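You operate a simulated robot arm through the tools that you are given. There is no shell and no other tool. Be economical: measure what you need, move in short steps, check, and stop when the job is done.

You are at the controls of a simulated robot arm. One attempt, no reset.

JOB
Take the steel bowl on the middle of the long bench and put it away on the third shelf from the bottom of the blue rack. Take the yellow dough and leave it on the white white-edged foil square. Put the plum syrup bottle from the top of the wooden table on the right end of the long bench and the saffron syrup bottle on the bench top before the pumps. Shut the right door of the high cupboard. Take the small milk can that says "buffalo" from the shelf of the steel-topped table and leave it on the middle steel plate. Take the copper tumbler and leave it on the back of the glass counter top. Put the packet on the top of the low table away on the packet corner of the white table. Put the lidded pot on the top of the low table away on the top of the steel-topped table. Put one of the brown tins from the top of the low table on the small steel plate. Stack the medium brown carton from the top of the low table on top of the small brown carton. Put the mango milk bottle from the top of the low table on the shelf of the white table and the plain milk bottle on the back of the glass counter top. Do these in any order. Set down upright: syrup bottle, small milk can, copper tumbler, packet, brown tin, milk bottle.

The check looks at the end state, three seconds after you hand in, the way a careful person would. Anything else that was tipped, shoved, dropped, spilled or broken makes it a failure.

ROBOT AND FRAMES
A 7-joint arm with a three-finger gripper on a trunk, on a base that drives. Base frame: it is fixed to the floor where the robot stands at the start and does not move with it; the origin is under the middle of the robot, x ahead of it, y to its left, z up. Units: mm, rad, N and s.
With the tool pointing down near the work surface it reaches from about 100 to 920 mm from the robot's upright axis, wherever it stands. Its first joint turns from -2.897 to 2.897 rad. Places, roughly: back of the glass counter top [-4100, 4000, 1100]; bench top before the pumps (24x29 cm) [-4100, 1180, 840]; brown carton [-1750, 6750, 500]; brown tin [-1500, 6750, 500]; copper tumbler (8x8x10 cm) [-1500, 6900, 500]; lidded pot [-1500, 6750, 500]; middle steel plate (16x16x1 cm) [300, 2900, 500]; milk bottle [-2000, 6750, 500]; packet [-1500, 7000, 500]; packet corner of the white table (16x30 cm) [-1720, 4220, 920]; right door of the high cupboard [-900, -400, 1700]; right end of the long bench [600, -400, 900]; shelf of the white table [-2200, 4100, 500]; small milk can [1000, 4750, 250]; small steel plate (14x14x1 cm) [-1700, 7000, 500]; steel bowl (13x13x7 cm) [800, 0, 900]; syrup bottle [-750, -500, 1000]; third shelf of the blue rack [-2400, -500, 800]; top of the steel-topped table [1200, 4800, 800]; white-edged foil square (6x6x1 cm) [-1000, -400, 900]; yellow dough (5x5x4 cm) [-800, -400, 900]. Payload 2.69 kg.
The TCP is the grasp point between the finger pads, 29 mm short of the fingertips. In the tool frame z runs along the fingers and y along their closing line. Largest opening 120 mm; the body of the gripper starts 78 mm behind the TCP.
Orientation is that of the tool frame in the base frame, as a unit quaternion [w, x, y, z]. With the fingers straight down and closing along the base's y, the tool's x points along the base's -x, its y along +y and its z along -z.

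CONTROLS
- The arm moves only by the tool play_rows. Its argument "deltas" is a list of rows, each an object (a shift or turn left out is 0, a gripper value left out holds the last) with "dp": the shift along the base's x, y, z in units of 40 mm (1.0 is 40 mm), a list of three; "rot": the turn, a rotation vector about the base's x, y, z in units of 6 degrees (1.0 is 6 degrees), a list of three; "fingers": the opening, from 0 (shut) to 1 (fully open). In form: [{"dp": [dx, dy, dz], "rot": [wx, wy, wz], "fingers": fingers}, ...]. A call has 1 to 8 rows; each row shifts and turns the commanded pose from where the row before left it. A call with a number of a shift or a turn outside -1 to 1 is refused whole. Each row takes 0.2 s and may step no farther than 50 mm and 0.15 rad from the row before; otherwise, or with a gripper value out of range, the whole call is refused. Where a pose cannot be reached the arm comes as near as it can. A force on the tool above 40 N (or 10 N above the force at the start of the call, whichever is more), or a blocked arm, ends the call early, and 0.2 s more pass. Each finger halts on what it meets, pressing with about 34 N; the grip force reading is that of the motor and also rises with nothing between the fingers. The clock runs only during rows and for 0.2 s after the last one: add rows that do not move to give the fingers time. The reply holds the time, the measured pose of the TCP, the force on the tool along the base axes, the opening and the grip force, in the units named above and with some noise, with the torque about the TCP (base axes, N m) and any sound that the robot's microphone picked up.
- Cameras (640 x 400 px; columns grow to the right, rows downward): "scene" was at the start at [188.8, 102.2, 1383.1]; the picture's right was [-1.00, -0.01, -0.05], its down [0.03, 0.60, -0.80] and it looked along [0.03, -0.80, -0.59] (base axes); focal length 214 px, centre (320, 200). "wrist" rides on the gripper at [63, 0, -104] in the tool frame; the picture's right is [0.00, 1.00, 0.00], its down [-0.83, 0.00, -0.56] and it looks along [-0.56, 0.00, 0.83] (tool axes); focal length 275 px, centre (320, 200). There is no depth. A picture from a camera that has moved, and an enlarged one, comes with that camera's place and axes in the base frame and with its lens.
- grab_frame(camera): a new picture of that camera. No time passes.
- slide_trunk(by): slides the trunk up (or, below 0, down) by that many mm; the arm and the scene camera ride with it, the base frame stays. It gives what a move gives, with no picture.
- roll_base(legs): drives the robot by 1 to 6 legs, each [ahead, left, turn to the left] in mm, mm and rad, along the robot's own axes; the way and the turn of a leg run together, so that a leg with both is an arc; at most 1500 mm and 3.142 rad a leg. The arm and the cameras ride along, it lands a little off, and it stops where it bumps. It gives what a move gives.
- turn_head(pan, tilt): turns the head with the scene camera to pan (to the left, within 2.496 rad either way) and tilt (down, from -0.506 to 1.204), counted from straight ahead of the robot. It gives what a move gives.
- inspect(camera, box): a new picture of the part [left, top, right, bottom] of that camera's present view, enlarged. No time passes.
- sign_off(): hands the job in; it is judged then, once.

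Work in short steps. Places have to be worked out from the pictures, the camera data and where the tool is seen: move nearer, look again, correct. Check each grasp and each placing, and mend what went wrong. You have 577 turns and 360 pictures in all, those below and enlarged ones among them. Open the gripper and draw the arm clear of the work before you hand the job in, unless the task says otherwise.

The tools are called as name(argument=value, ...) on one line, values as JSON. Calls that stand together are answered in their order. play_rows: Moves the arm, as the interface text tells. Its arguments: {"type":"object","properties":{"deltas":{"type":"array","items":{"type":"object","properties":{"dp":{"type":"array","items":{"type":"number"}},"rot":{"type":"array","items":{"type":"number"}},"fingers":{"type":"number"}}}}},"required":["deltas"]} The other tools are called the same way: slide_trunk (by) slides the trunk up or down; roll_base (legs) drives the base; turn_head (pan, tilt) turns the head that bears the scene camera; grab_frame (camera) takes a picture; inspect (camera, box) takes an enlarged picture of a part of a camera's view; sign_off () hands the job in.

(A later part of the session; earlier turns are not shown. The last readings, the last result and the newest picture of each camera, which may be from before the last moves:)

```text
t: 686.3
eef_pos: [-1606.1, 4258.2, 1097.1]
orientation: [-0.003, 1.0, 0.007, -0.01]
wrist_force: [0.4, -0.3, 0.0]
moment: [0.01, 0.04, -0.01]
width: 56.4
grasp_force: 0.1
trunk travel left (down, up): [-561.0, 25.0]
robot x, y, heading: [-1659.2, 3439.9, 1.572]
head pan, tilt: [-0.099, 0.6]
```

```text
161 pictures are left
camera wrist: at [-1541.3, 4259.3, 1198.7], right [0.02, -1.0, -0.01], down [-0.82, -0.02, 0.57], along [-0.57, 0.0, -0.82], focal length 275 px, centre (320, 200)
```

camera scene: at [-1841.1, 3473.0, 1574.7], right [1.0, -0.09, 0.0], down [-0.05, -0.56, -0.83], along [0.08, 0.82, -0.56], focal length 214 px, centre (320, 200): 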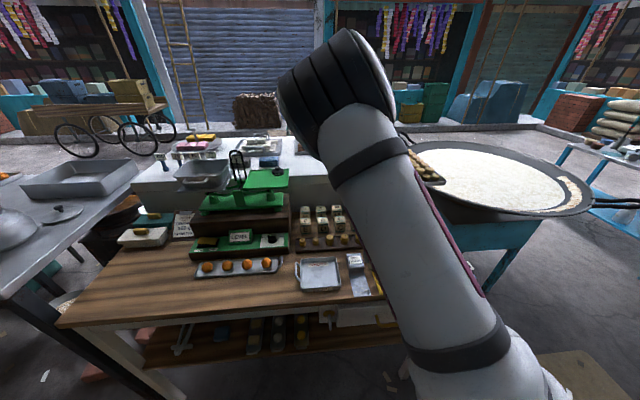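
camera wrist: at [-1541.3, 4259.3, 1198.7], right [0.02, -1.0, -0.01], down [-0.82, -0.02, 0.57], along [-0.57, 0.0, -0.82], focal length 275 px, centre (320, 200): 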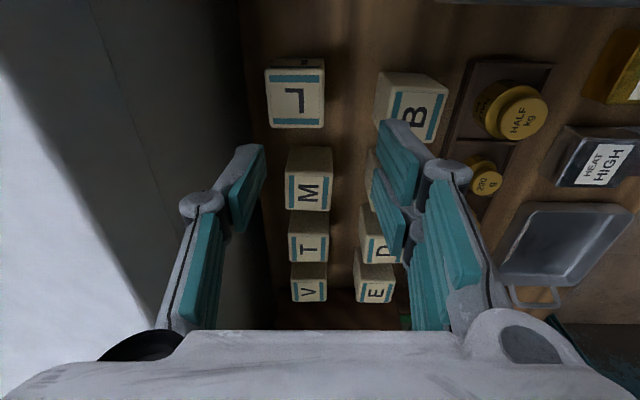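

Packet "L" is in line and upright. Retract and return to the low table strafing with heading north all the way.

play_rows(deltas=[{"dp": [0, -0.9, 0.2]}, {"dp": [0, -0.9, 0.1]}, {"dp": [0, -0.9, 0]}, {"dp": [0, -0.9, 0]}, {"dp": [0, -0.9, 0]}, {"dp": [0, -0.9, 0]}, {"dp": [0, -0.9, 0]}, {"dp": [0, -0.9, 0]}])

roll_base(legs=[[0, -1500, 0], [100, -360, 0], [1500, 0, 0], [750, 0, 0], [0, 1500, 0], [0, 620, 0]])

```text
t: 688.1
eef_pos: [-1608.9, 3971.6, 1105.9]
orientation: [-0.003, 1.0, 0.007, -0.011]
wrist_force: [-0.5, 0.0, 0.0]
moment: [-0.02, 0.0, -0.01]
width: 56.5
grasp_force: 0.1
trunk travel left (down, up): [-561.0, 25.0]
robot x, y, heading: [-1659.2, 3434.4, 1.571]
head pan, tilt: [-0.099, 0.6]
```

```text
t: 695.1
eef_pos: [-132.8, 3971.7, 1105.8]
orientation: [-0.004, 1.0, 0.0, -0.01]
wrist_force: [-0.1, -1.0, 0.3]
moment: [-0.01, -0.03, 0.05]
width: 56.3
grasp_force: 0.1
trunk travel left (down, up): [-561.0, 25.0]
robot x, y, heading: [-192.6, 3436.9, 1.557]
head pan, tilt: [-0.099, 0.6]
stopped in leg 1: the robot was blocked; the commanded pose is now the measured one
```

roll_base(legs=[[150, 0, 0.014], [0, -390, 0], [1500, 0, 0], [700, 0, 0], [0, 1500, 0], [0, 620, 0]])

turn_head(pan=0.0, tilt=0.7)

grab_frame(camera="scene")

```text
t: 719.0
eef_pos: [-1825.4, 6408.1, 1107.3]
orientation: [-0.004, 0.999, -0.034, -0.01]
wrist_force: [0.2, 0.4, 0.9]
moment: [0.02, -0.02, 0.0]
width: 56.7
grasp_force: 0.0
trunk travel left (down, up): [-561.0, 25.0]
robot x, y, heading: [-1918.2, 5877.9, 1.498]
head pan, tilt: [-0.099, 0.6]
```

```text
t: 719.6
eef_pos: [-1826.6, 6408.0, 1107.3]
orientation: [-0.004, 0.999, -0.033, -0.011]
wrist_force: [0.7, 0.3, -0.6]
moment: [0.01, -0.03, 0.0]
width: 56.2
grasp_force: 0.1
trunk travel left (down, up): [-561.0, 25.0]
robot x, y, heading: [-1920.6, 5878.6, 1.498]
head pan, tilt: [0.0, 0.7]
```

```text
160 pictures are left
camera scene: at [-2098.9, 6034.7, 1566.1], right [1.0, -0.07, 0.0], down [-0.05, -0.64, -0.77], along [0.06, 0.76, -0.64], focal length 214 px, centre (320, 200)
```

scene: 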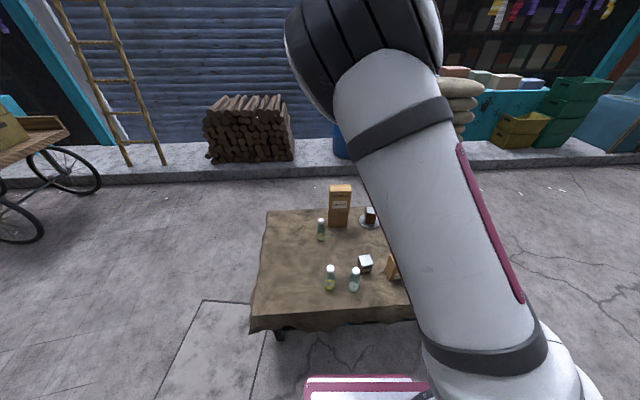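

roll_base(legs=[[0, 0, 0.073]])

slide_trunk(by=-380)

play_rows(deltas=[{"fingers": 0.8}, {}])

grab_frame(camera="wrist")

```text
t: 720.5
eef_pos: [-1866.3, 6413.4, 1105.7]
orientation: [-0.003, 1.0, 0.005, -0.011]
wrist_force: [-0.1, 0.2, -0.5]
moment: [0.01, 0.0, 0.03]
width: 56.6
grasp_force: 0.0
trunk travel left (down, up): [-561.0, 25.0]
robot x, y, heading: [-1916.2, 5877.4, 1.572]
head pan, tilt: [0.0, 0.7]
```

```text
t: 724.2
eef_pos: [-1865.4, 6518.9, 726.4]
orientation: [-0.003, 1.0, 0.004, -0.01]
wrist_force: [-0.5, -1.0, -0.4]
moment: [0.01, -0.01, 0.02]
width: 56.3
grasp_force: 0.0
trunk travel left (down, up): [-181.0, 405.0]
robot x, y, heading: [-1918.3, 5877.3, 1.569]
head pan, tilt: [0.0, 0.7]
```

```text
t: 724.8
eef_pos: [-1866.5, 6519.2, 727.3]
orientation: [-0.004, 1.0, 0.004, -0.011]
wrist_force: [-0.1, -0.2, -0.9]
moment: [0.03, 0.04, -0.01]
width: 96.0
grasp_force: 0.1
trunk travel left (down, up): [-181.0, 405.0]
robot x, y, heading: [-1917.7, 5877.9, 1.571]
head pan, tilt: [0.0, 0.7]
```

```text
159 pictures are left
camera wrist: at [-1800.9, 6519.1, 829.6], right [0.01, -1.0, -0.01], down [-0.82, -0.01, 0.57], along [-0.57, 0.0, -0.82], focal length 275 px, centre (320, 200)
```

wrist: 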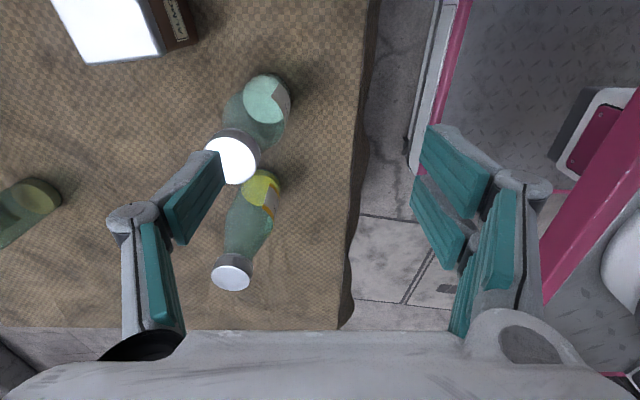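

play_rows(deltas=[{"dp": [-0.17, 0.7, 0]}, {"dp": [-0.16, 0.78, 0]}, {"dp": [0, 0, -0.8]}, {"dp": [0, 0, -0.8]}, {"dp": [0, 0, -0.8]}, {"dp": [0, 0, -0.8]}, {"dp": [0, 0, -0.28]}])

grab_frame(camera="wrist")

```text
t: 726.4
eef_pos: [-1878.2, 6580.0, 586.8]
orientation: [-0.004, 1.0, 0.004, -0.01]
wrist_force: [0.2, -0.7, 1.2]
moment: [0.06, 0.02, 0.0]
width: 95.9
grasp_force: 0.1
trunk travel left (down, up): [-181.0, 405.0]
robot x, y, heading: [-1919.4, 5880.3, 1.573]
head pan, tilt: [0.0, 0.7]
```

```text
158 pictures are left
camera wrist: at [-1813.8, 6579.7, 689.4], right [0.01, -1.0, -0.01], down [-0.82, -0.01, 0.57], along [-0.57, 0.0, -0.82], focal length 275 px, centre (320, 200)
```

wrist: 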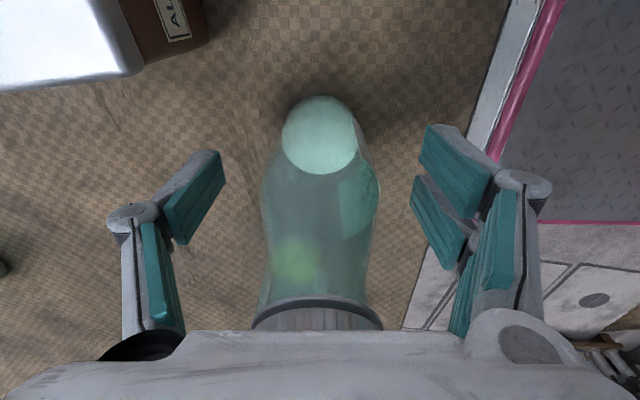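

play_rows(deltas=[{"fingers": 0.4}, {"fingers": 0}, {}, {"dp": [0, 0, 0.4]}, {"dp": [0, 0, 0.8]}, {"dp": [0, 0, 0.9]}, {"dp": [0, 0, 0.9]}, {"dp": [0, 0, 0.9]}])

grab_frame(camera="wrist")

```text
t: 728.2
eef_pos: [-1875.5, 6576.9, 748.2]
orientation: [-0.003, 1.0, 0.003, -0.011]
wrist_force: [0.3, -0.5, -3.1]
moment: [0.01, -0.02, 0.0]
width: 53.9
grasp_force: 34.1
trunk travel left (down, up): [-181.0, 405.0]
robot x, y, heading: [-1921.5, 5876.9, 1.568]
head pan, tilt: [0.0, 0.7]
```

```text
157 pictures are left
camera wrist: at [-1810.6, 6577.8, 850.4], right [0.01, -1.0, -0.01], down [-0.82, -0.01, 0.57], along [-0.57, 0.0, -0.82], focal length 275 px, centre (320, 200)
```

wrist: 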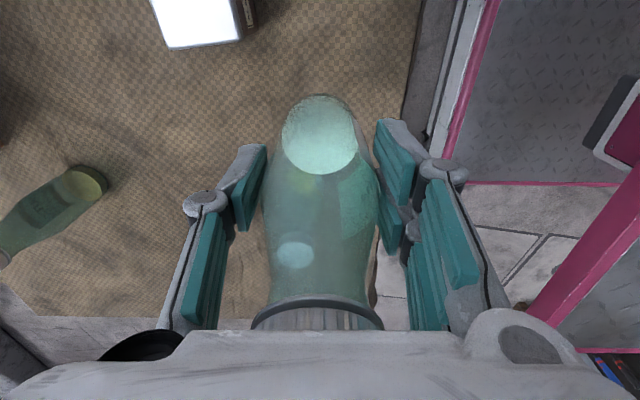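

Plain bottle held. Raise high, retract, and take the western loop to the counter.

slide_trunk(by=400)

play_rows(deltas=[{"dp": [0, -0.6, 0.7]}, {"dp": [0, -0.6, 0.7]}, {"dp": [0, -0.6, 0.7]}, {"dp": [0, -0.6, 0.5]}])

roll_base(legs=[[0, 1500, 0], [0, 1500, 0], [0, 1300, 0], [-1500, 0, 0], [-980, 0, 0]])

```text
t: 732.0
eef_pos: [-1878.4, 6578.6, 1142.8]
orientation: [-0.003, 1.0, 0.004, -0.011]
wrist_force: [0.4, 0.5, -2.3]
moment: [-0.01, -0.03, 0.04]
width: 53.8
grasp_force: 34.2
trunk travel left (down, up): [-581.0, 5.0]
robot x, y, heading: [-1919.2, 5877.6, 1.568]
head pan, tilt: [0.0, 0.7]
```

```text
t: 733.0
eef_pos: [-1877.5, 6482.3, 1248.7]
orientation: [-0.003, 1.0, 0.005, -0.011]
wrist_force: [-0.5, 0.3, -4.2]
moment: [-0.04, -0.02, 0.01]
width: 53.9
grasp_force: 33.9
trunk travel left (down, up): [-581.0, 5.0]
robot x, y, heading: [-1915.5, 5879.3, 1.568]
head pan, tilt: [0.0, 0.7]
```

```text
t: 737.7
eef_pos: [-2802.0, 6481.9, 1246.7]
orientation: [-0.002, 0.997, 0.07, -0.011]
wrist_force: [-0.7, -0.5, -3.8]
moment: [-0.03, -0.04, 0.03]
width: 53.9
grasp_force: 33.4
trunk travel left (down, up): [-581.0, 5.0]
robot x, y, heading: [-2764.6, 5876.5, 1.704]
head pan, tilt: [0.0, 0.7]
stopped in leg 1: the robot was blocked; the commanded pose is now the measured one
```

turn_head(pan=2.3, tilt=0.6)

grab_frame(camera="scene")

```text
t: 739.8
eef_pos: [-2801.6, 6483.6, 1247.1]
orientation: [-0.002, 0.997, 0.071, -0.01]
wrist_force: [0.4, 0.5, -4.4]
moment: [-0.03, -0.03, 0.03]
width: 54.1
grasp_force: 34.4
trunk travel left (down, up): [-581.0, 5.0]
robot x, y, heading: [-2762.7, 5877.2, 1.704]
head pan, tilt: [2.3, 0.6]
```

```text
156 pictures are left
camera scene: at [-3014.9, 5816.5, 1594.1], right [-0.76, 0.65, 0.0], down [0.37, 0.43, -0.83], along [-0.54, -0.63, -0.56], focal length 214 px, centre (320, 200)
```

scene: 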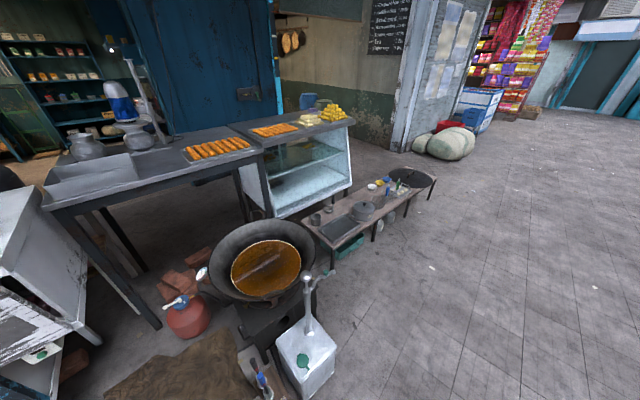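

The jerrycan still stands. Go a bit north first, straighten, and continue west.

roll_base(legs=[[220, 0, 0], [0, 0, -0.134], [0, 1500, 0], [0, 1500, 0], [0, 450, 0], [-1500, 0, 0]])

roll_base(legs=[[-1180, 0, 0], [0, -1000, 0]])

turn_head(pan=-0.3, tilt=0.4)

grab_frame(camera="scene")

```text
t: 765.3
eef_pos: [-6188.4, 5167.6, 1247.7]
orientation: [-0.004, 1.0, -0.003, -0.01]
wrist_force: [0.1, -0.2, -4.2]
moment: [0.01, -0.06, 0.0]
width: 53.9
grasp_force: 34.1
trunk travel left (down, up): [-581.0, 5.0]
robot x, y, heading: [-6239.0, 4559.1, 1.55]
head pan, tilt: [2.3, 0.6]
```

```text
t: 776.2
eef_pos: [-5193.5, 3962.8, 1247.5]
orientation: [-0.004, 1.0, 0.001, -0.01]
wrist_force: [0.1, -1.0, -3.2]
moment: [0.02, -0.01, -0.02]
width: 53.7
grasp_force: 34.0
trunk travel left (down, up): [-581.0, 5.0]
robot x, y, heading: [-5242.6, 3359.5, 1.561]
head pan, tilt: [2.3, 0.6]
```

```text
t: 778.6
eef_pos: [-5194.7, 3963.3, 1247.1]
orientation: [-0.004, 1.0, 0.001, -0.011]
wrist_force: [0.5, -0.1, -2.8]
moment: [0.0, -0.02, -0.04]
width: 53.8
grasp_force: 34.2
trunk travel left (down, up): [-581.0, 5.0]
robot x, y, heading: [-5241.8, 3362.6, 1.56]
head pan, tilt: [-0.3, 0.4]
```

```text
155 pictures are left
camera scene: at [-5403.5, 3480.1, 1612.3], right [0.95, -0.3, 0.0], down [-0.12, -0.37, -0.92], along [0.28, 0.88, -0.39], focal length 214 px, centre (320, 200)
```

scene: 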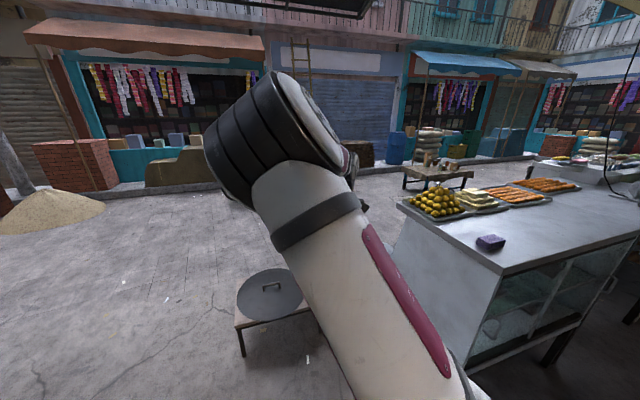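

play_rows(deltas=[{"dp": [0, 0, 0.6]}, {"dp": [0, 0, 0.6]}])

roll_base(legs=[[0, -1120, 0.01]])

grab_frame(camera="wrist")

```text
t: 779.2
eef_pos: [-5194.4, 3962.1, 1297.2]
orientation: [-0.003, 1.0, 0.001, -0.01]
wrist_force: [-0.5, 0.4, -3.8]
moment: [-0.02, -0.03, -0.05]
width: 54.1
grasp_force: 34.0
trunk travel left (down, up): [-581.0, 5.0]
robot x, y, heading: [-5240.9, 3361.5, 1.562]
head pan, tilt: [-0.3, 0.4]
```

```text
t: 784.9
eef_pos: [-4067.6, 3936.6, 1297.5]
orientation: [-0.003, 1.0, -0.01, -0.011]
wrist_force: [0.5, 0.0, -3.3]
moment: [-0.01, -0.04, -0.03]
width: 54.1
grasp_force: 34.0
trunk travel left (down, up): [-581.0, 5.0]
robot x, y, heading: [-4131.8, 3335.0, 1.536]
head pan, tilt: [-0.3, 0.4]
```

```text
154 pictures are left
camera wrist: at [-4002.8, 3935.5, 1399.5], right [-0.02, -1.0, -0.01], down [-0.82, 0.01, 0.57], along [-0.57, 0.01, -0.82], focal length 275 px, centre (320, 200)
```

wrist: 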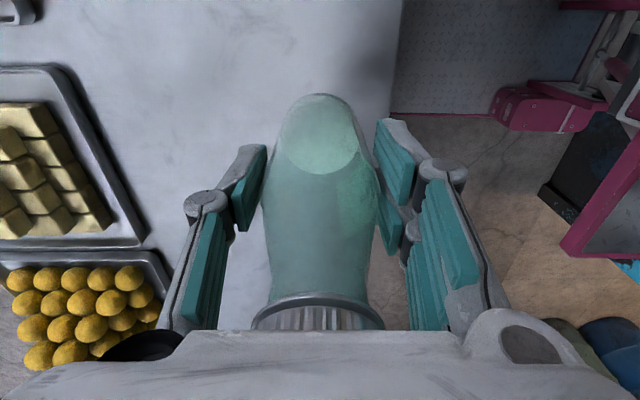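

play_rows(deltas=[{"dp": [-0.2, 0.6, 0]}, {"dp": [-0.2, 0.6, 0]}, {"dp": [0, 0, -0.8]}, {"dp": [0, 0, -0.8]}, {"dp": [0, 0, -0.7]}, {"dp": [0, 0, -0.3]}, {"dp": [0, 0, -0.15]}])

play_rows(deltas=[{"dp": [0, 0, -0.1]}, {"dp": [0, 0, -0.08]}, {"dp": [0, 0, -0.08]}])

```text
t: 786.5
eef_pos: [-4085.2, 3984.2, 1186.3]
orientation: [-0.003, 1.0, -0.011, -0.011]
wrist_force: [1.3, -0.3, -2.6]
moment: [0.02, 0.0, 0.03]
width: 54.0
grasp_force: 34.6
trunk travel left (down, up): [-581.0, 5.0]
robot x, y, heading: [-4127.4, 3336.9, 1.544]
head pan, tilt: [-0.3, 0.4]
```

```text
t: 787.2
eef_pos: [-4085.7, 3985.2, 1177.4]
orientation: [-0.004, 1.0, -0.011, -0.011]
wrist_force: [-0.5, -0.5, 4.6]
moment: [-0.24, -0.06, -0.01]
width: 54.0
grasp_force: 33.9
trunk travel left (down, up): [-581.0, 5.0]
robot x, y, heading: [-4125.9, 3337.3, 1.541]
head pan, tilt: [-0.3, 0.4]
```

Contact at 1177. Release and rise.

play_rows(deltas=[{"fingers": 0.75}, {}, {}, {"dp": [0, 0, 0.6]}, {"dp": [0, 0, 0.9]}, {"dp": [0, 0, 0.9]}, {"dp": [0, -0.5, 0.9]}, {"dp": [0, -0.9, 0.2]}])

grab_frame(camera="wrist")

```text
t: 789.0
eef_pos: [-4084.1, 3930.0, 1316.1]
orientation: [-0.004, 1.0, -0.011, -0.01]
wrist_force: [-0.3, -0.3, -0.1]
moment: [-0.04, -0.01, -0.02]
width: 90.2
grasp_force: 0.0
trunk travel left (down, up): [-581.0, 5.0]
robot x, y, heading: [-4130.0, 3335.0, 1.535]
head pan, tilt: [-0.3, 0.4]
```

```text
153 pictures are left
camera wrist: at [-4020.1, 3927.5, 1418.5], right [-0.02, -1.0, -0.01], down [-0.82, 0.01, 0.57], along [-0.57, 0.01, -0.82], focal length 275 px, centre (320, 200)
```

wrist: 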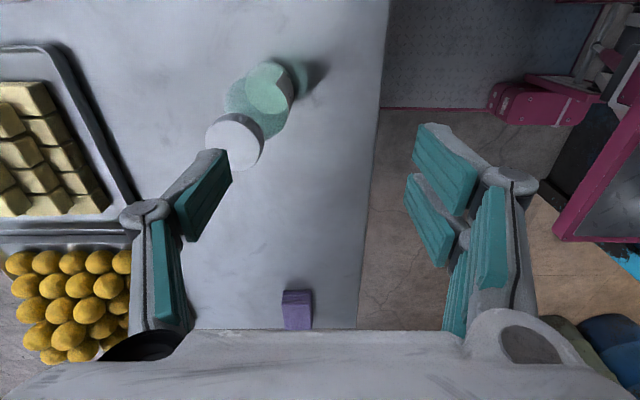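

Plain bottle is placed upright. Return west-about for the tumbler.

roll_base(legs=[[0, 1500, 0.03], [0, 600, 0], [1500, 0, 0], [1230, 0, 0], [0, -1500, 0], [0, -1500, 0]])

roll_base(legs=[[0, -600, 0], [-60, -1040, 0]])

```text
t: 826.6
eef_pos: [-3084.5, 6599.8, 1316.2]
orientation: [-0.004, 1.0, -0.011, -0.011]
wrist_force: [0.0, -0.9, -0.6]
moment: [0.01, -0.06, 0.0]
width: 90.2
grasp_force: 0.0
trunk travel left (down, up): [-581.0, 5.0]
robot x, y, heading: [-3130.6, 6005.9, 1.543]
head pan, tilt: [-0.3, 0.4]
```

```text
t: 835.0
eef_pos: [-1426.7, 6467.8, 1314.6]
orientation: [-0.004, 1.0, -0.023, -0.01]
wrist_force: [-1.2, -0.4, 0.2]
moment: [0.01, -0.02, -0.04]
width: 90.0
grasp_force: 0.0
trunk travel left (down, up): [-581.0, 5.0]
robot x, y, heading: [-1485.3, 5875.7, 1.508]
head pan, tilt: [-0.3, 0.4]
```

roll_base(legs=[[120, 0, 0.063]])

slide_trunk(by=-400)

play_rows(deltas=[{"dp": [0, 0, -0.9], "fingers": 0.95}, {"dp": [0, 0, -0.9]}, {"dp": [0, 0, -0.9]}, {"dp": [0, 0.5, -0.6]}, {"dp": [0, 0.9, 0]}, {"dp": [0, 0.9, 0]}])

grab_frame(camera="wrist")

```text
t: 836.2
eef_pos: [-1459.3, 6592.0, 1317.2]
orientation: [-0.003, 1.0, 0.006, -0.011]
wrist_force: [-1.1, 0.2, -0.5]
moment: [0.01, 0.01, 0.04]
width: 90.0
grasp_force: 0.1
trunk travel left (down, up): [-581.0, 5.0]
robot x, y, heading: [-1481.5, 5995.5, 1.573]
head pan, tilt: [-0.3, 0.4]
```

```text
t: 838.2
eef_pos: [-1424.9, 6590.9, 1107.8]
orientation: [-0.012, 0.993, -0.041, -0.108]
wrist_force: [0.7, -0.7, 0.1]
moment: [0.0, -0.02, 0.02]
width: 89.6
grasp_force: 0.0
trunk travel left (down, up): [-377.0, 209.0]
robot x, y, heading: [-1483.6, 5997.1, 1.568]
head pan, tilt: [-0.3, 0.4]
stopped: the arm was blocked; the commanded pose is now the measured one
```

```text
t: 839.6
eef_pos: [-1424.0, 6683.7, 975.2]
orientation: [-0.011, 0.994, -0.037, -0.106]
wrist_force: [0.7, 1.2, 0.2]
moment: [0.03, 0.01, 0.01]
width: 113.9
grasp_force: 0.1
trunk travel left (down, up): [-377.0, 209.0]
robot x, y, heading: [-1481.9, 5997.2, 1.568]
head pan, tilt: [-0.3, 0.4]
```

```text
152 pictures are left
camera wrist: at [-1341.5, 6676.1, 1063.2], right [-0.07, -1.0, -0.01], down [-0.69, 0.04, 0.72], along [-0.72, 0.06, -0.69], focal length 275 px, centre (320, 200)
```

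wrist: 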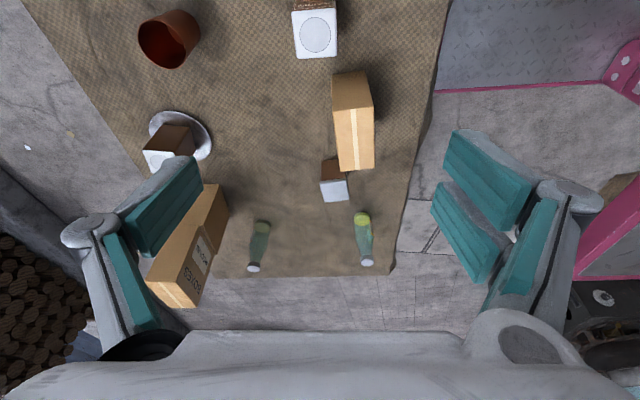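

play_rows(deltas=[{"rot": [-0.1, -0.67, 0]}, {"rot": [-0.1, -0.67, 0]}, {"dp": [-0.3, 0.7, 0], "rot": [-0.1, -0.67, 0]}, {"dp": [-0.3, 0.8, 0]}, {"dp": [-0.2, 0.8, -0.3]}, {"dp": [0, 0.8, -0.3]}, {"dp": [0, 0.8, -0.3]}])

slide_trunk(by=-190)

grab_frame(camera="wrist")

```text
t: 841.2
eef_pos: [-1459.8, 6838.9, 941.2]
orientation: [0.001, 0.999, -0.037, -0.001]
wrist_force: [-0.4, -0.1, 0.5]
moment: [0.03, 0.02, -0.02]
width: 114.1
grasp_force: 0.0
trunk travel left (down, up): [-377.0, 209.0]
robot x, y, heading: [-1480.7, 5997.8, 1.575]
head pan, tilt: [-0.3, 0.4]
```

```text
t: 843.3
eef_pos: [-1458.8, 6840.3, 748.8]
orientation: [0.001, 0.999, -0.037, -0.001]
wrist_force: [0.1, 0.1, 0.5]
moment: [-0.03, 0.01, 0.0]
width: 113.9
grasp_force: 0.0
trunk travel left (down, up): [-187.0, 399.0]
robot x, y, heading: [-1482.9, 5998.7, 1.572]
head pan, tilt: [-0.3, 0.4]
```

```text
151 pictures are left
camera wrist: at [-1396.4, 6835.5, 854.0], right [-0.07, -1.0, 0.0], down [-0.83, 0.06, 0.56], along [-0.56, 0.04, -0.83], focal length 275 px, centre (320, 200)
```

wrist: 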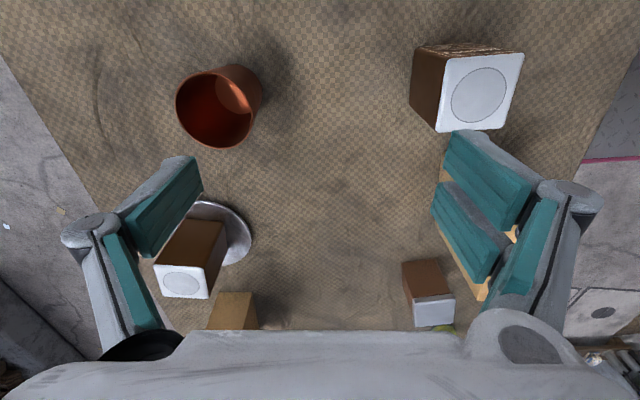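

play_rows(deltas=[{"dp": [-0.08, 0.8, 0]}, {"dp": [0, 0.8, 0]}, {"dp": [0, 0.8, -0.5]}, {"dp": [0, 0, -0.95]}, {"dp": [0, 0, -0.95]}, {"dp": [0, 0, -0.95]}, {"dp": [0, 0, -0.95]}])

grab_frame(camera="wrist")

```text
t: 844.9
eef_pos: [-1462.5, 6935.5, 578.0]
orientation: [0.001, 0.999, -0.037, 0.0]
wrist_force: [0.2, 0.4, 1.7]
moment: [0.0, -0.01, -0.01]
width: 113.8
grasp_force: 0.1
trunk travel left (down, up): [-187.0, 399.0]
robot x, y, heading: [-1479.0, 5997.8, 1.573]
head pan, tilt: [-0.3, 0.4]
```

```text
150 pictures are left
camera wrist: at [-1399.2, 6931.9, 681.4], right [-0.07, -1.0, 0.0], down [-0.83, 0.06, 0.56], along [-0.56, 0.04, -0.83], focal length 275 px, centre (320, 200)
```

wrist: 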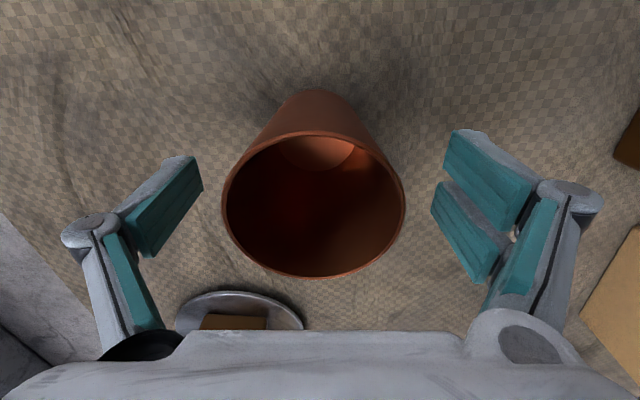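

play_rows(deltas=[{"fingers": 0.6}, {"fingers": 0.3}, {"fingers": 0}, {}, {"dp": [0, 0, 0.3]}, {"dp": [0, 0, 0.6]}, {"dp": [0, 0, 0.8]}, {"dp": [0, 0, 0.8]}])

grab_frame(camera="wrist")

```text
t: 846.7
eef_pos: [-1463.2, 6938.1, 676.6]
orientation: [0.001, 0.999, -0.037, -0.002]
wrist_force: [-0.3, 0.8, -1.5]
moment: [0.01, 0.0, 0.01]
width: 65.9
grasp_force: 34.1
trunk travel left (down, up): [-187.0, 399.0]
robot x, y, heading: [-1482.5, 5998.1, 1.577]
head pan, tilt: [-0.3, 0.4]
```

```text
149 pictures are left
camera wrist: at [-1400.6, 6932.6, 780.7], right [-0.07, -1.0, 0.0], down [-0.83, 0.06, 0.56], along [-0.56, 0.04, -0.83], focal length 275 px, centre (320, 200)
```

wrist: 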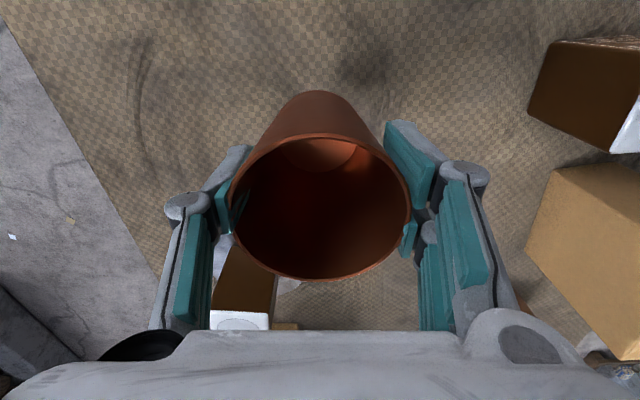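

slide_trunk(by=390)

play_rows(deltas=[{"dp": [0, -0.8, 0.4]}, {"dp": [0, -0.8, 0.4]}, {"dp": [0, -0.8, 0.5]}, {"dp": [0, -0.8, 0.5]}, {"dp": [0, -0.8, 0.5]}, {"dp": [0, -0.8, 0.5]}, {"dp": [0, -0.8, 0.5]}, {"dp": [0, -0.8, 0.5]}])

roll_base(legs=[[0, 900, 0], [90, 600, 0], [0, 1500, 0], [0, 1500, 0], [0, 300, 0], [-1500, 0, 0]])

```text
t: 850.5
eef_pos: [-1461.8, 6818.9, 1067.5]
orientation: [0.0, 0.999, -0.037, -0.001]
wrist_force: [0.3, -0.1, -1.0]
moment: [0.01, 0.02, -0.03]
width: 65.7
grasp_force: 33.5
trunk travel left (down, up): [-577.0, 9.0]
robot x, y, heading: [-1479.6, 5997.4, 1.575]
head pan, tilt: [-0.3, 0.4]
```

```text
t: 852.3
eef_pos: [-1461.1, 6562.7, 1220.9]
orientation: [0.002, 0.999, -0.036, -0.001]
wrist_force: [0.5, 0.6, -1.2]
moment: [-0.02, -0.01, -0.01]
width: 65.5
grasp_force: 33.5
trunk travel left (down, up): [-577.0, 9.0]
robot x, y, heading: [-1482.0, 5996.5, 1.57]
head pan, tilt: [-0.3, 0.4]
```

```text
t: 882.8
eef_pos: [-6231.1, 5031.5, 1220.2]
orientation: [0.001, 1.0, -0.016, -0.001]
wrist_force: [0.3, -0.2, -1.3]
moment: [0.0, -0.01, 0.01]
width: 64.0
grasp_force: 34.4
trunk travel left (down, up): [-577.0, 9.0]
robot x, y, heading: [-6229.6, 4468.9, 1.613]
head pan, tilt: [-0.3, 0.4]
```

play_rows(deltas=[{"dp": [0, 0, 0.7]}, {"dp": [0, 0, 0.7]}])

roll_base(legs=[[-1110, 0, 0], [0, 0, -0.042], [0, -1500, 0], [0, -480, 0]])

grab_frame(camera="wrist")

```text
t: 883.4
eef_pos: [-6231.8, 5032.2, 1276.5]
orientation: [0.002, 1.0, -0.016, -0.001]
wrist_force: [-0.4, -0.4, -0.8]
moment: [-0.02, -0.02, -0.01]
width: 63.9
grasp_force: 34.0
trunk travel left (down, up): [-577.0, 9.0]
robot x, y, heading: [-6225.9, 4465.6, 1.615]
head pan, tilt: [-0.3, 0.4]
```

```text
t: 899.0
eef_pos: [-4183.8, 3949.6, 1276.1]
orientation: [0.001, 1.0, -0.021, -0.002]
wrist_force: [0.1, -0.3, -1.3]
moment: [-0.01, -0.01, 0.0]
width: 63.9
grasp_force: 34.0
trunk travel left (down, up): [-577.0, 9.0]
robot x, y, heading: [-4188.1, 3386.2, 1.606]
head pan, tilt: [-0.3, 0.4]
```

```text
148 pictures are left
camera wrist: at [-4120.8, 3948.4, 1379.8], right [-0.04, -1.0, 0.0], down [-0.83, 0.03, 0.56], along [-0.56, 0.02, -0.83], focal length 275 px, centre (320, 200)
```

wrist: 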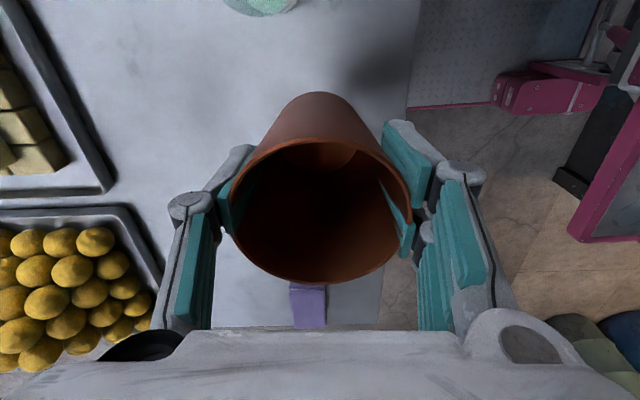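

play_rows(deltas=[{"dp": [-0.6, 0.4, 0]}, {"dp": [-0.6, 0.4, 0]}, {"dp": [0, 0, -0.8]}, {"dp": [0, 0, -0.8]}, {"dp": [0, 0, -0.5]}, {"dp": [0, 0, -0.2]}])

play_rows(deltas=[{"dp": [0, 0, -0.12]}, {"dp": [0, 0, -0.1]}, {"dp": [0, 0, -0.1]}])

```text
t: 900.4
eef_pos: [-4231.6, 3980.7, 1184.9]
orientation: [0.001, 1.0, -0.022, -0.001]
wrist_force: [0.5, 0.3, -1.3]
moment: [-0.02, -0.02, 0.03]
width: 63.5
grasp_force: 34.0
trunk travel left (down, up): [-577.0, 9.0]
robot x, y, heading: [-4188.8, 3386.3, 1.608]
head pan, tilt: [-0.3, 0.4]
```

```text
t: 901.2
eef_pos: [-4231.0, 3981.7, 1171.0]
orientation: [0.001, 1.0, -0.022, -0.001]
wrist_force: [-0.7, -0.9, -1.1]
moment: [-0.03, -0.01, 0.0]
width: 63.6
grasp_force: 34.3
trunk travel left (down, up): [-577.0, 9.0]
robot x, y, heading: [-4189.3, 3382.8, 1.604]
head pan, tilt: [-0.3, 0.4]
```

play_rows(deltas=[{"dp": [0, 0, -0.08]}, {"dp": [0, 0, -0.08]}, {"dp": [0, 0, -0.08]}])

play_rows(deltas=[{"dp": [0, 0, -0.06]}, {"dp": [0, 0, -0.06]}])

```text
t: 902.0
eef_pos: [-4231.8, 3982.2, 1162.2]
orientation: [-0.001, 1.0, -0.023, -0.001]
wrist_force: [-0.3, 5.1, 22.3]
moment: [0.12, 0.01, -0.03]
width: 64.0
grasp_force: 33.9
trunk travel left (down, up): [-577.0, 9.0]
robot x, y, heading: [-4189.6, 3387.4, 1.604]
head pan, tilt: [-0.3, 0.4]
```

```text
t: 902.6
eef_pos: [-4232.5, 3983.0, 1156.8]
orientation: [-0.001, 1.0, -0.022, -0.001]
wrist_force: [-2.3, 6.5, 22.4]
moment: [0.13, 0.09, 0.04]
width: 63.3
grasp_force: 34.1
trunk travel left (down, up): [-577.0, 9.0]
robot x, y, heading: [-4188.5, 3387.0, 1.605]
head pan, tilt: [-0.3, 0.4]
```

play_rows(deltas=[{"fingers": 0.85}, {}, {}, {"dp": [0, 0, 0.6]}, {"dp": [0, 0, 0.9]}, {"dp": [0, 0, 0.9]}, {"dp": [0, -0.5, 0.9]}, {"dp": [0, -0.9, 0.2]}])

grab_frame(camera="wrist")

```text
t: 904.4
eef_pos: [-4229.2, 3926.3, 1297.6]
orientation: [0.001, 1.0, -0.021, -0.001]
wrist_force: [-0.1, 0.6, -0.8]
moment: [0.0, 0.01, -0.04]
width: 101.9
grasp_force: 0.1
trunk travel left (down, up): [-577.0, 9.0]
robot x, y, heading: [-4185.6, 3384.3, 1.603]
head pan, tilt: [-0.3, 0.4]
```

```text
147 pictures are left
camera wrist: at [-4166.9, 3924.2, 1401.1], right [-0.04, -1.0, 0.0], down [-0.83, 0.03, 0.56], along [-0.56, 0.02, -0.83], focal length 275 px, centre (320, 200)
```

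wrist: 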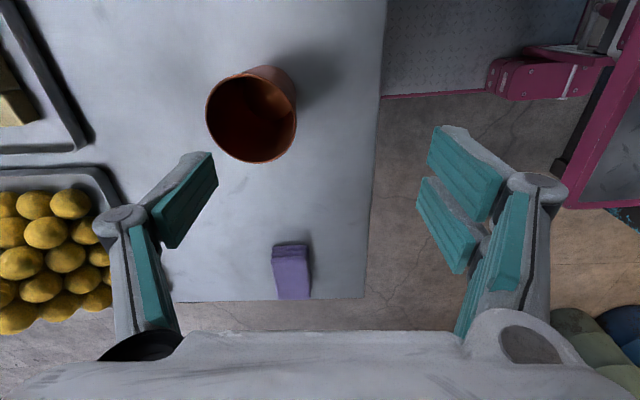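

Tumbler placed. On the way back (east loop), I stop to look at the white table's shelf.

roll_base(legs=[[0, -1500, -0.03], [0, -450, 0]])

turn_head(pan=0.0, tilt=0.9)

grab_frame(camera="scene")

```text
t: 909.7
eef_pos: [-3112.1, 3959.0, 1297.7]
orientation: [0.003, 1.0, -0.021, -0.006]
wrist_force: [-7.7, -3.2, 3.5]
moment: [0.4, -1.18, -0.28]
width: 102.2
grasp_force: 0.1
trunk travel left (down, up): [-577.0, 9.0]
robot x, y, heading: [-3066.7, 3419.2, 1.599]
head pan, tilt: [-0.3, 0.4]
stopped in leg 1: the force on the tool passed its limit at 94 N (the readings are from after the stop); the commanded pose is now the measured one
```

```text
t: 910.6
eef_pos: [-3111.2, 3958.9, 1296.9]
orientation: [0.002, 1.0, -0.021, -0.005]
wrist_force: [-13.2, 0.6, 1.6]
moment: [0.0, -1.73, 0.09]
width: 102.0
grasp_force: 0.2
trunk travel left (down, up): [-577.0, 9.0]
robot x, y, heading: [-3063.6, 3415.6, 1.596]
head pan, tilt: [0.0, 0.901]
```

```text
146 pictures are left
camera scene: at [-3258.0, 3525.2, 1565.2], right [1.0, 0.03, 0.0], down [0.02, -0.78, -0.62], along [-0.02, 0.62, -0.78], focal length 214 px, centre (320, 200)
```

scene: 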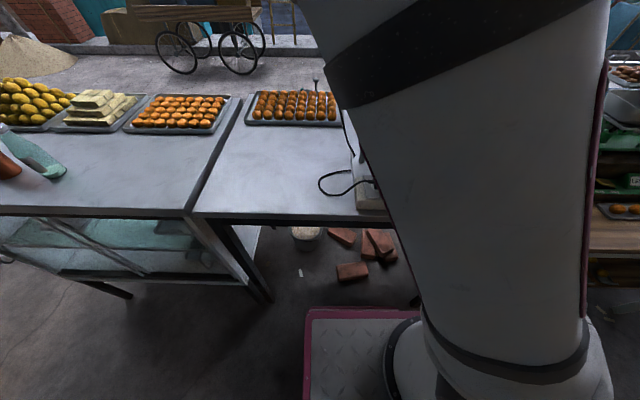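

The gripper hit the mixer on the middle table. Back off left gently and look at it.

roll_base(legs=[[0, 150, 0]])

turn_head(pan=-0.7, tilt=0.6)

grab_frame(camera="scene")

grab_frame(camera="wrist")

```text
t: 912.0
eef_pos: [-3263.9, 3954.1, 1296.4]
orientation: [0.002, 1.0, -0.022, -0.005]
wrist_force: [0.8, -0.2, 0.1]
moment: [0.01, 0.02, 0.0]
width: 102.2
grasp_force: 0.0
trunk travel left (down, up): [-577.0, 9.0]
robot x, y, heading: [-3217.8, 3413.5, 1.594]
head pan, tilt: [0.0, 0.901]
```

```text
t: 913.1
eef_pos: [-3264.5, 3955.8, 1296.6]
orientation: [0.003, 1.0, -0.021, -0.006]
wrist_force: [0.1, -0.5, 0.5]
moment: [-0.02, 0.0, -0.03]
width: 101.8
grasp_force: 0.1
trunk travel left (down, up): [-577.0, 9.0]
robot x, y, heading: [-3217.6, 3415.5, 1.6]
head pan, tilt: [-0.7, 0.6]
```

```text
145 pictures are left
camera scene: at [-3354.5, 3514.8, 1590.0], right [0.78, -0.62, 0.0], down [-0.35, -0.44, -0.82], along [0.51, 0.65, -0.57], focal length 214 px, centre (320, 200)
```

scene: 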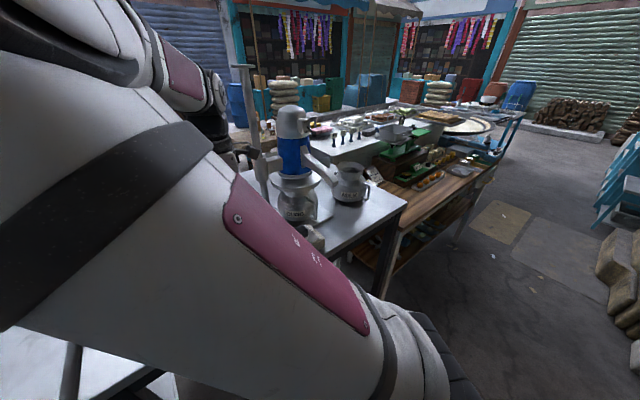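

```text
144 pictures are left
camera wrist: at [-3200.8, 3953.9, 1400.3], right [-0.04, -1.0, 0.01], down [-0.82, 0.03, 0.57], along [-0.56, 0.02, -0.82], focal length 275 px, centre (320, 200)
```

wrist: 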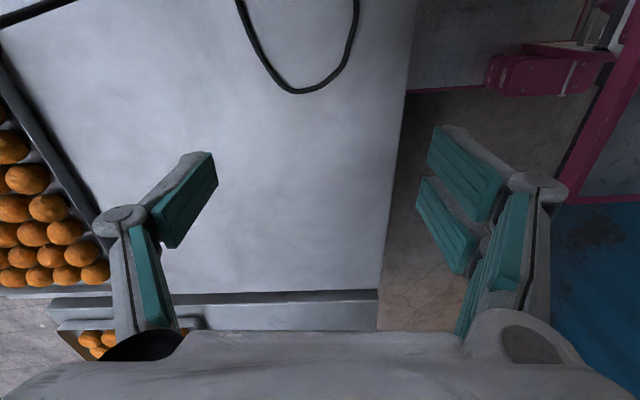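

inspect(camera="scene", box=[220, 60, 400, 270])

```text
1.90 times, centred on (310, 165) of scene
camera zoom: at [-3354.5, 3514.8, 1590.0], right [0.78, -0.62, 0.0], down [-0.35, -0.44, -0.82], along [0.51, 0.65, -0.57], focal length 408 px, centre (339, 267)
```

zoom: 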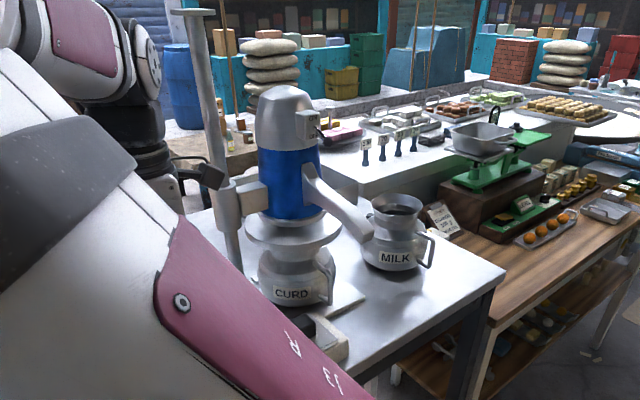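

Everything there still stands in place. Retract the arm and keep further from the tables while passing.

play_rows(deltas=[{"dp": [0, -0.8, 0]}, {"dp": [0, -0.8, 0]}, {"dp": [0, -0.8, 0]}, {"dp": [0, -0.8, 0]}])

roll_base(legs=[[-110, 0, -0.03], [0, -1000, 0]])

turn_head(pan=0.15, tilt=0.8)

grab_frame(camera="scene")

```text
t: 913.9
eef_pos: [-3195.4, 3873.0, 1293.6]
orientation: [0.006, 0.993, -0.122, -0.005]
wrist_force: [-0.2, -0.4, 0.3]
moment: [-0.02, -0.04, 0.01]
width: 101.8
grasp_force: 0.1
trunk travel left (down, up): [-577.0, 9.0]
robot x, y, heading: [-3219.3, 3412.7, 1.602]
head pan, tilt: [-0.7, 0.6]
stopped in row 3: the arm was blocked; the commanded pose is now the measured one
```

```text
t: 919.7
eef_pos: [-2197.6, 3754.1, 1293.9]
orientation: [0.005, 0.99, -0.141, -0.005]
wrist_force: [0.3, 0.1, -0.3]
moment: [0.0, 0.0, 0.01]
width: 101.9
grasp_force: 0.1
trunk travel left (down, up): [-577.0, 9.0]
robot x, y, heading: [-2237.8, 3299.4, 1.56]
head pan, tilt: [-0.7, 0.6]
```

```text
t: 920.9
eef_pos: [-2198.2, 3756.9, 1294.1]
orientation: [0.005, 0.99, -0.14, -0.005]
wrist_force: [0.6, -0.2, -0.5]
moment: [0.0, 0.02, -0.02]
width: 102.1
grasp_force: 0.0
trunk travel left (down, up): [-577.0, 9.0]
robot x, y, heading: [-2237.5, 3301.0, 1.56]
head pan, tilt: [0.15, 0.799]
```

```text
142 pictures are left
camera scene: at [-2439.2, 3418.6, 1573.2], right [0.99, 0.14, 0.0], down [0.1, -0.71, -0.7], along [-0.1, 0.69, -0.72], focal length 214 px, centre (320, 200)
```

scene: 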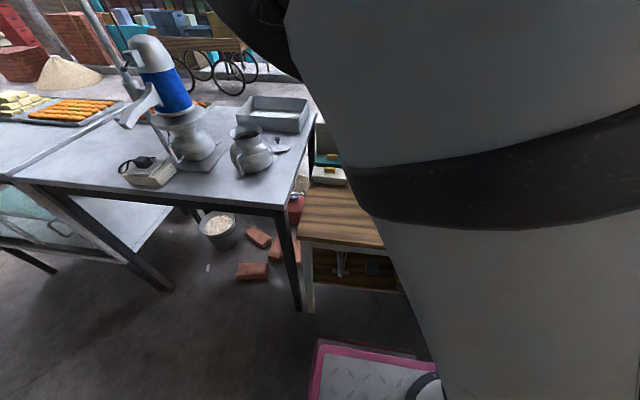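

roll_base(legs=[[0, -350, 0]])

turn_head(pan=0.35, tilt=0.85)

grab_frame(camera="scene")

```text
t: 923.2
eef_pos: [-1849.1, 3752.7, 1294.5]
orientation: [0.006, 0.99, -0.138, -0.004]
wrist_force: [0.1, -0.7, -0.6]
moment: [-0.03, 0.03, -0.05]
width: 101.9
grasp_force: 0.0
trunk travel left (down, up): [-577.0, 9.0]
robot x, y, heading: [-1884.1, 3293.9, 1.563]
head pan, tilt: [0.15, 0.799]
```

```text
t: 923.9
eef_pos: [-1848.6, 3753.4, 1293.8]
orientation: [0.006, 0.99, -0.138, -0.004]
wrist_force: [0.1, -1.1, 0.1]
moment: [0.03, -0.01, -0.01]
width: 101.8
grasp_force: 0.0
trunk travel left (down, up): [-577.0, 9.0]
robot x, y, heading: [-1887.5, 3299.3, 1.57]
head pan, tilt: [0.351, 0.85]
```

```text
141 pictures are left
camera scene: at [-2103.9, 3408.0, 1569.1], right [0.94, 0.34, 0.0], down [0.25, -0.71, -0.66], along [-0.22, 0.62, -0.75], focal length 214 px, centre (320, 200)
```

scene: 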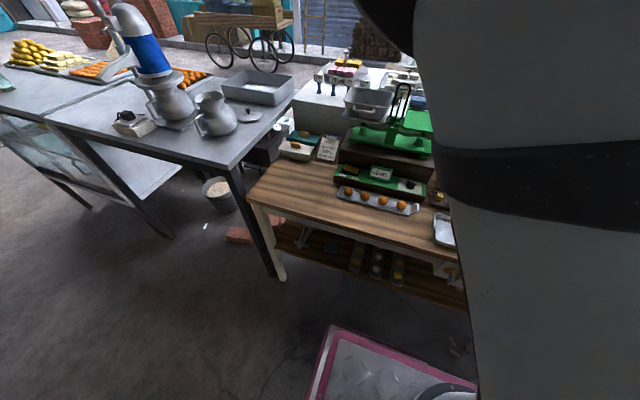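

inspect(camera="scene", box=[240, 190, 470, 310])

```text
2.78 times, centred on (355, 250) of scene
camera zoom: at [-2103.9, 3408.0, 1569.1], right [0.94, 0.34, 0.0], down [0.25, -0.71, -0.66], along [-0.22, 0.62, -0.75], focal length 597 px, centre (223, 61)
```

zoom: 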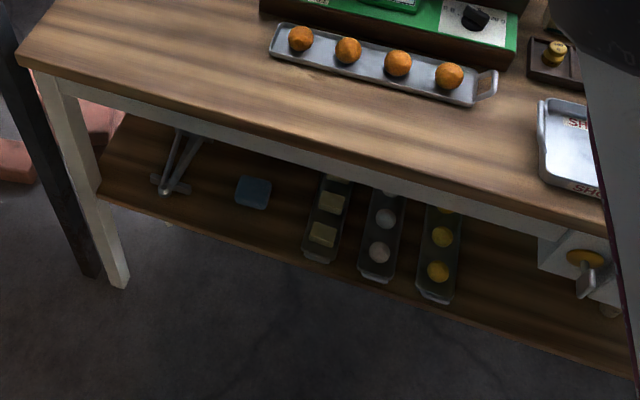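

roll_base(legs=[[0, -450, 0]])

inspect(camera="scene", box=[220, 190, 450, 334])

```text
t: 926.7
eef_pos: [-1392.5, 3751.2, 1293.9]
orientation: [0.006, 0.991, -0.136, -0.004]
wrist_force: [-0.2, 0.2, -0.5]
moment: [0.02, -0.01, 0.0]
width: 102.2
grasp_force: 0.1
trunk travel left (down, up): [-577.0, 9.0]
robot x, y, heading: [-1423.9, 3296.0, 1.569]
head pan, tilt: [0.351, 0.85]
```

```text
2.78 times, centred on (335, 262) of scene
camera zoom: at [-1644.6, 3404.6, 1569.1], right [0.94, 0.34, 0.0], down [0.26, -0.71, -0.66], along [-0.23, 0.62, -0.75], focal length 596 px, centre (278, 28)
```

zoom: 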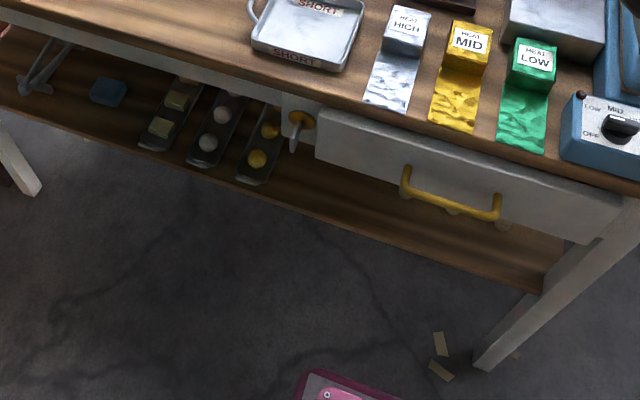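

A free spot on the shelf is ≈(−1720,3930), under the drawer height. Drive round to fetch the mango bottle.

roll_base(legs=[[150, 0, 0], [0, -1230, 0], [140, 0, 0], [0, -400, 0], [1500, 0, 0], [720, 0, 0]])

roll_base(legs=[[0, 1500, 0], [0, 650, 0]])

```text
t: 934.2
eef_pos: [-121.9, 3905.3, 1294.6]
orientation: [0.006, 0.991, -0.13, -0.003]
wrist_force: [-0.5, -0.3, 0.3]
moment: [-0.03, -0.01, -0.01]
width: 102.0
grasp_force: 0.0
trunk travel left (down, up): [-577.0, 9.0]
robot x, y, heading: [-149.6, 3445.7, 1.581]
head pan, tilt: [0.351, 0.85]
stopped in leg 2: the robot was blocked; the commanded pose is now the measured one
```

```text
t: 944.8
eef_pos: [-2266.2, 3884.3, 1294.8]
orientation: [0.006, 0.991, -0.135, -0.004]
wrist_force: [0.8, -1.1, 0.3]
moment: [0.02, 0.01, 0.0]
width: 101.9
grasp_force: 0.1
trunk travel left (down, up): [-577.0, 9.0]
robot x, y, heading: [-2298.7, 3429.7, 1.573]
head pan, tilt: [0.351, 0.85]
```

roll_base(legs=[[0, -1450, 0], [0, -480, 0], [150, 0, 0], [0, -570, 0], [1500, 0, 0], [720, 0, 0]])

```text
t: 969.0
eef_pos: [245.8, 6310.7, 1295.1]
orientation: [0.006, 0.991, -0.136, -0.005]
wrist_force: [0.0, 0.4, -0.3]
moment: [0.03, 0.02, -0.03]
width: 102.0
grasp_force: 0.0
trunk travel left (down, up): [-577.0, 9.0]
robot x, y, heading: [208.9, 5856.2, 1.571]
head pan, tilt: [0.351, 0.85]
```

play_rows(deltas=[{"dp": [0, 0.5, -0.9]}, {"dp": [0, 0.5, -0.9]}, {"dp": [0, 0.5, -0.9]}, {"dp": [0, 0, -0.9]}, {"dp": [0, 0, -0.9]}, {"dp": [0, 0, -0.9]}, {"dp": [0, 0, -0.9]}, {"dp": [0, 0, -0.9]}])

roll_base(legs=[[0, 1500, 0], [-40, 710, 0]])

slide_trunk(by=-290)

```text
t: 970.8
eef_pos: [246.5, 6373.3, 1003.4]
orientation: [0.005, 0.991, -0.135, -0.004]
wrist_force: [-0.4, 0.1, 0.0]
moment: [0.0, -0.02, 0.03]
width: 101.9
grasp_force: 0.0
trunk travel left (down, up): [-577.0, 9.0]
robot x, y, heading: [212.0, 5857.0, 1.571]
head pan, tilt: [0.351, 0.85]
```

```text
t: 981.7
eef_pos: [-1943.0, 6339.4, 1004.2]
orientation: [0.005, 0.989, -0.147, -0.004]
wrist_force: [0.0, -1.0, -0.4]
moment: [0.01, -0.02, -0.01]
width: 102.0
grasp_force: 0.0
trunk travel left (down, up): [-577.0, 9.0]
robot x, y, heading: [-1988.6, 5820.5, 1.553]
head pan, tilt: [0.351, 0.85]
```

```text
t: 984.6
eef_pos: [-1940.7, 6435.0, 714.5]
orientation: [0.006, 0.989, -0.145, -0.005]
wrist_force: [0.6, -1.0, 0.2]
moment: [0.0, -0.03, 0.02]
width: 101.9
grasp_force: 0.1
trunk travel left (down, up): [-287.0, 299.0]
robot x, y, heading: [-1991.4, 5817.7, 1.548]
head pan, tilt: [0.351, 0.85]
```

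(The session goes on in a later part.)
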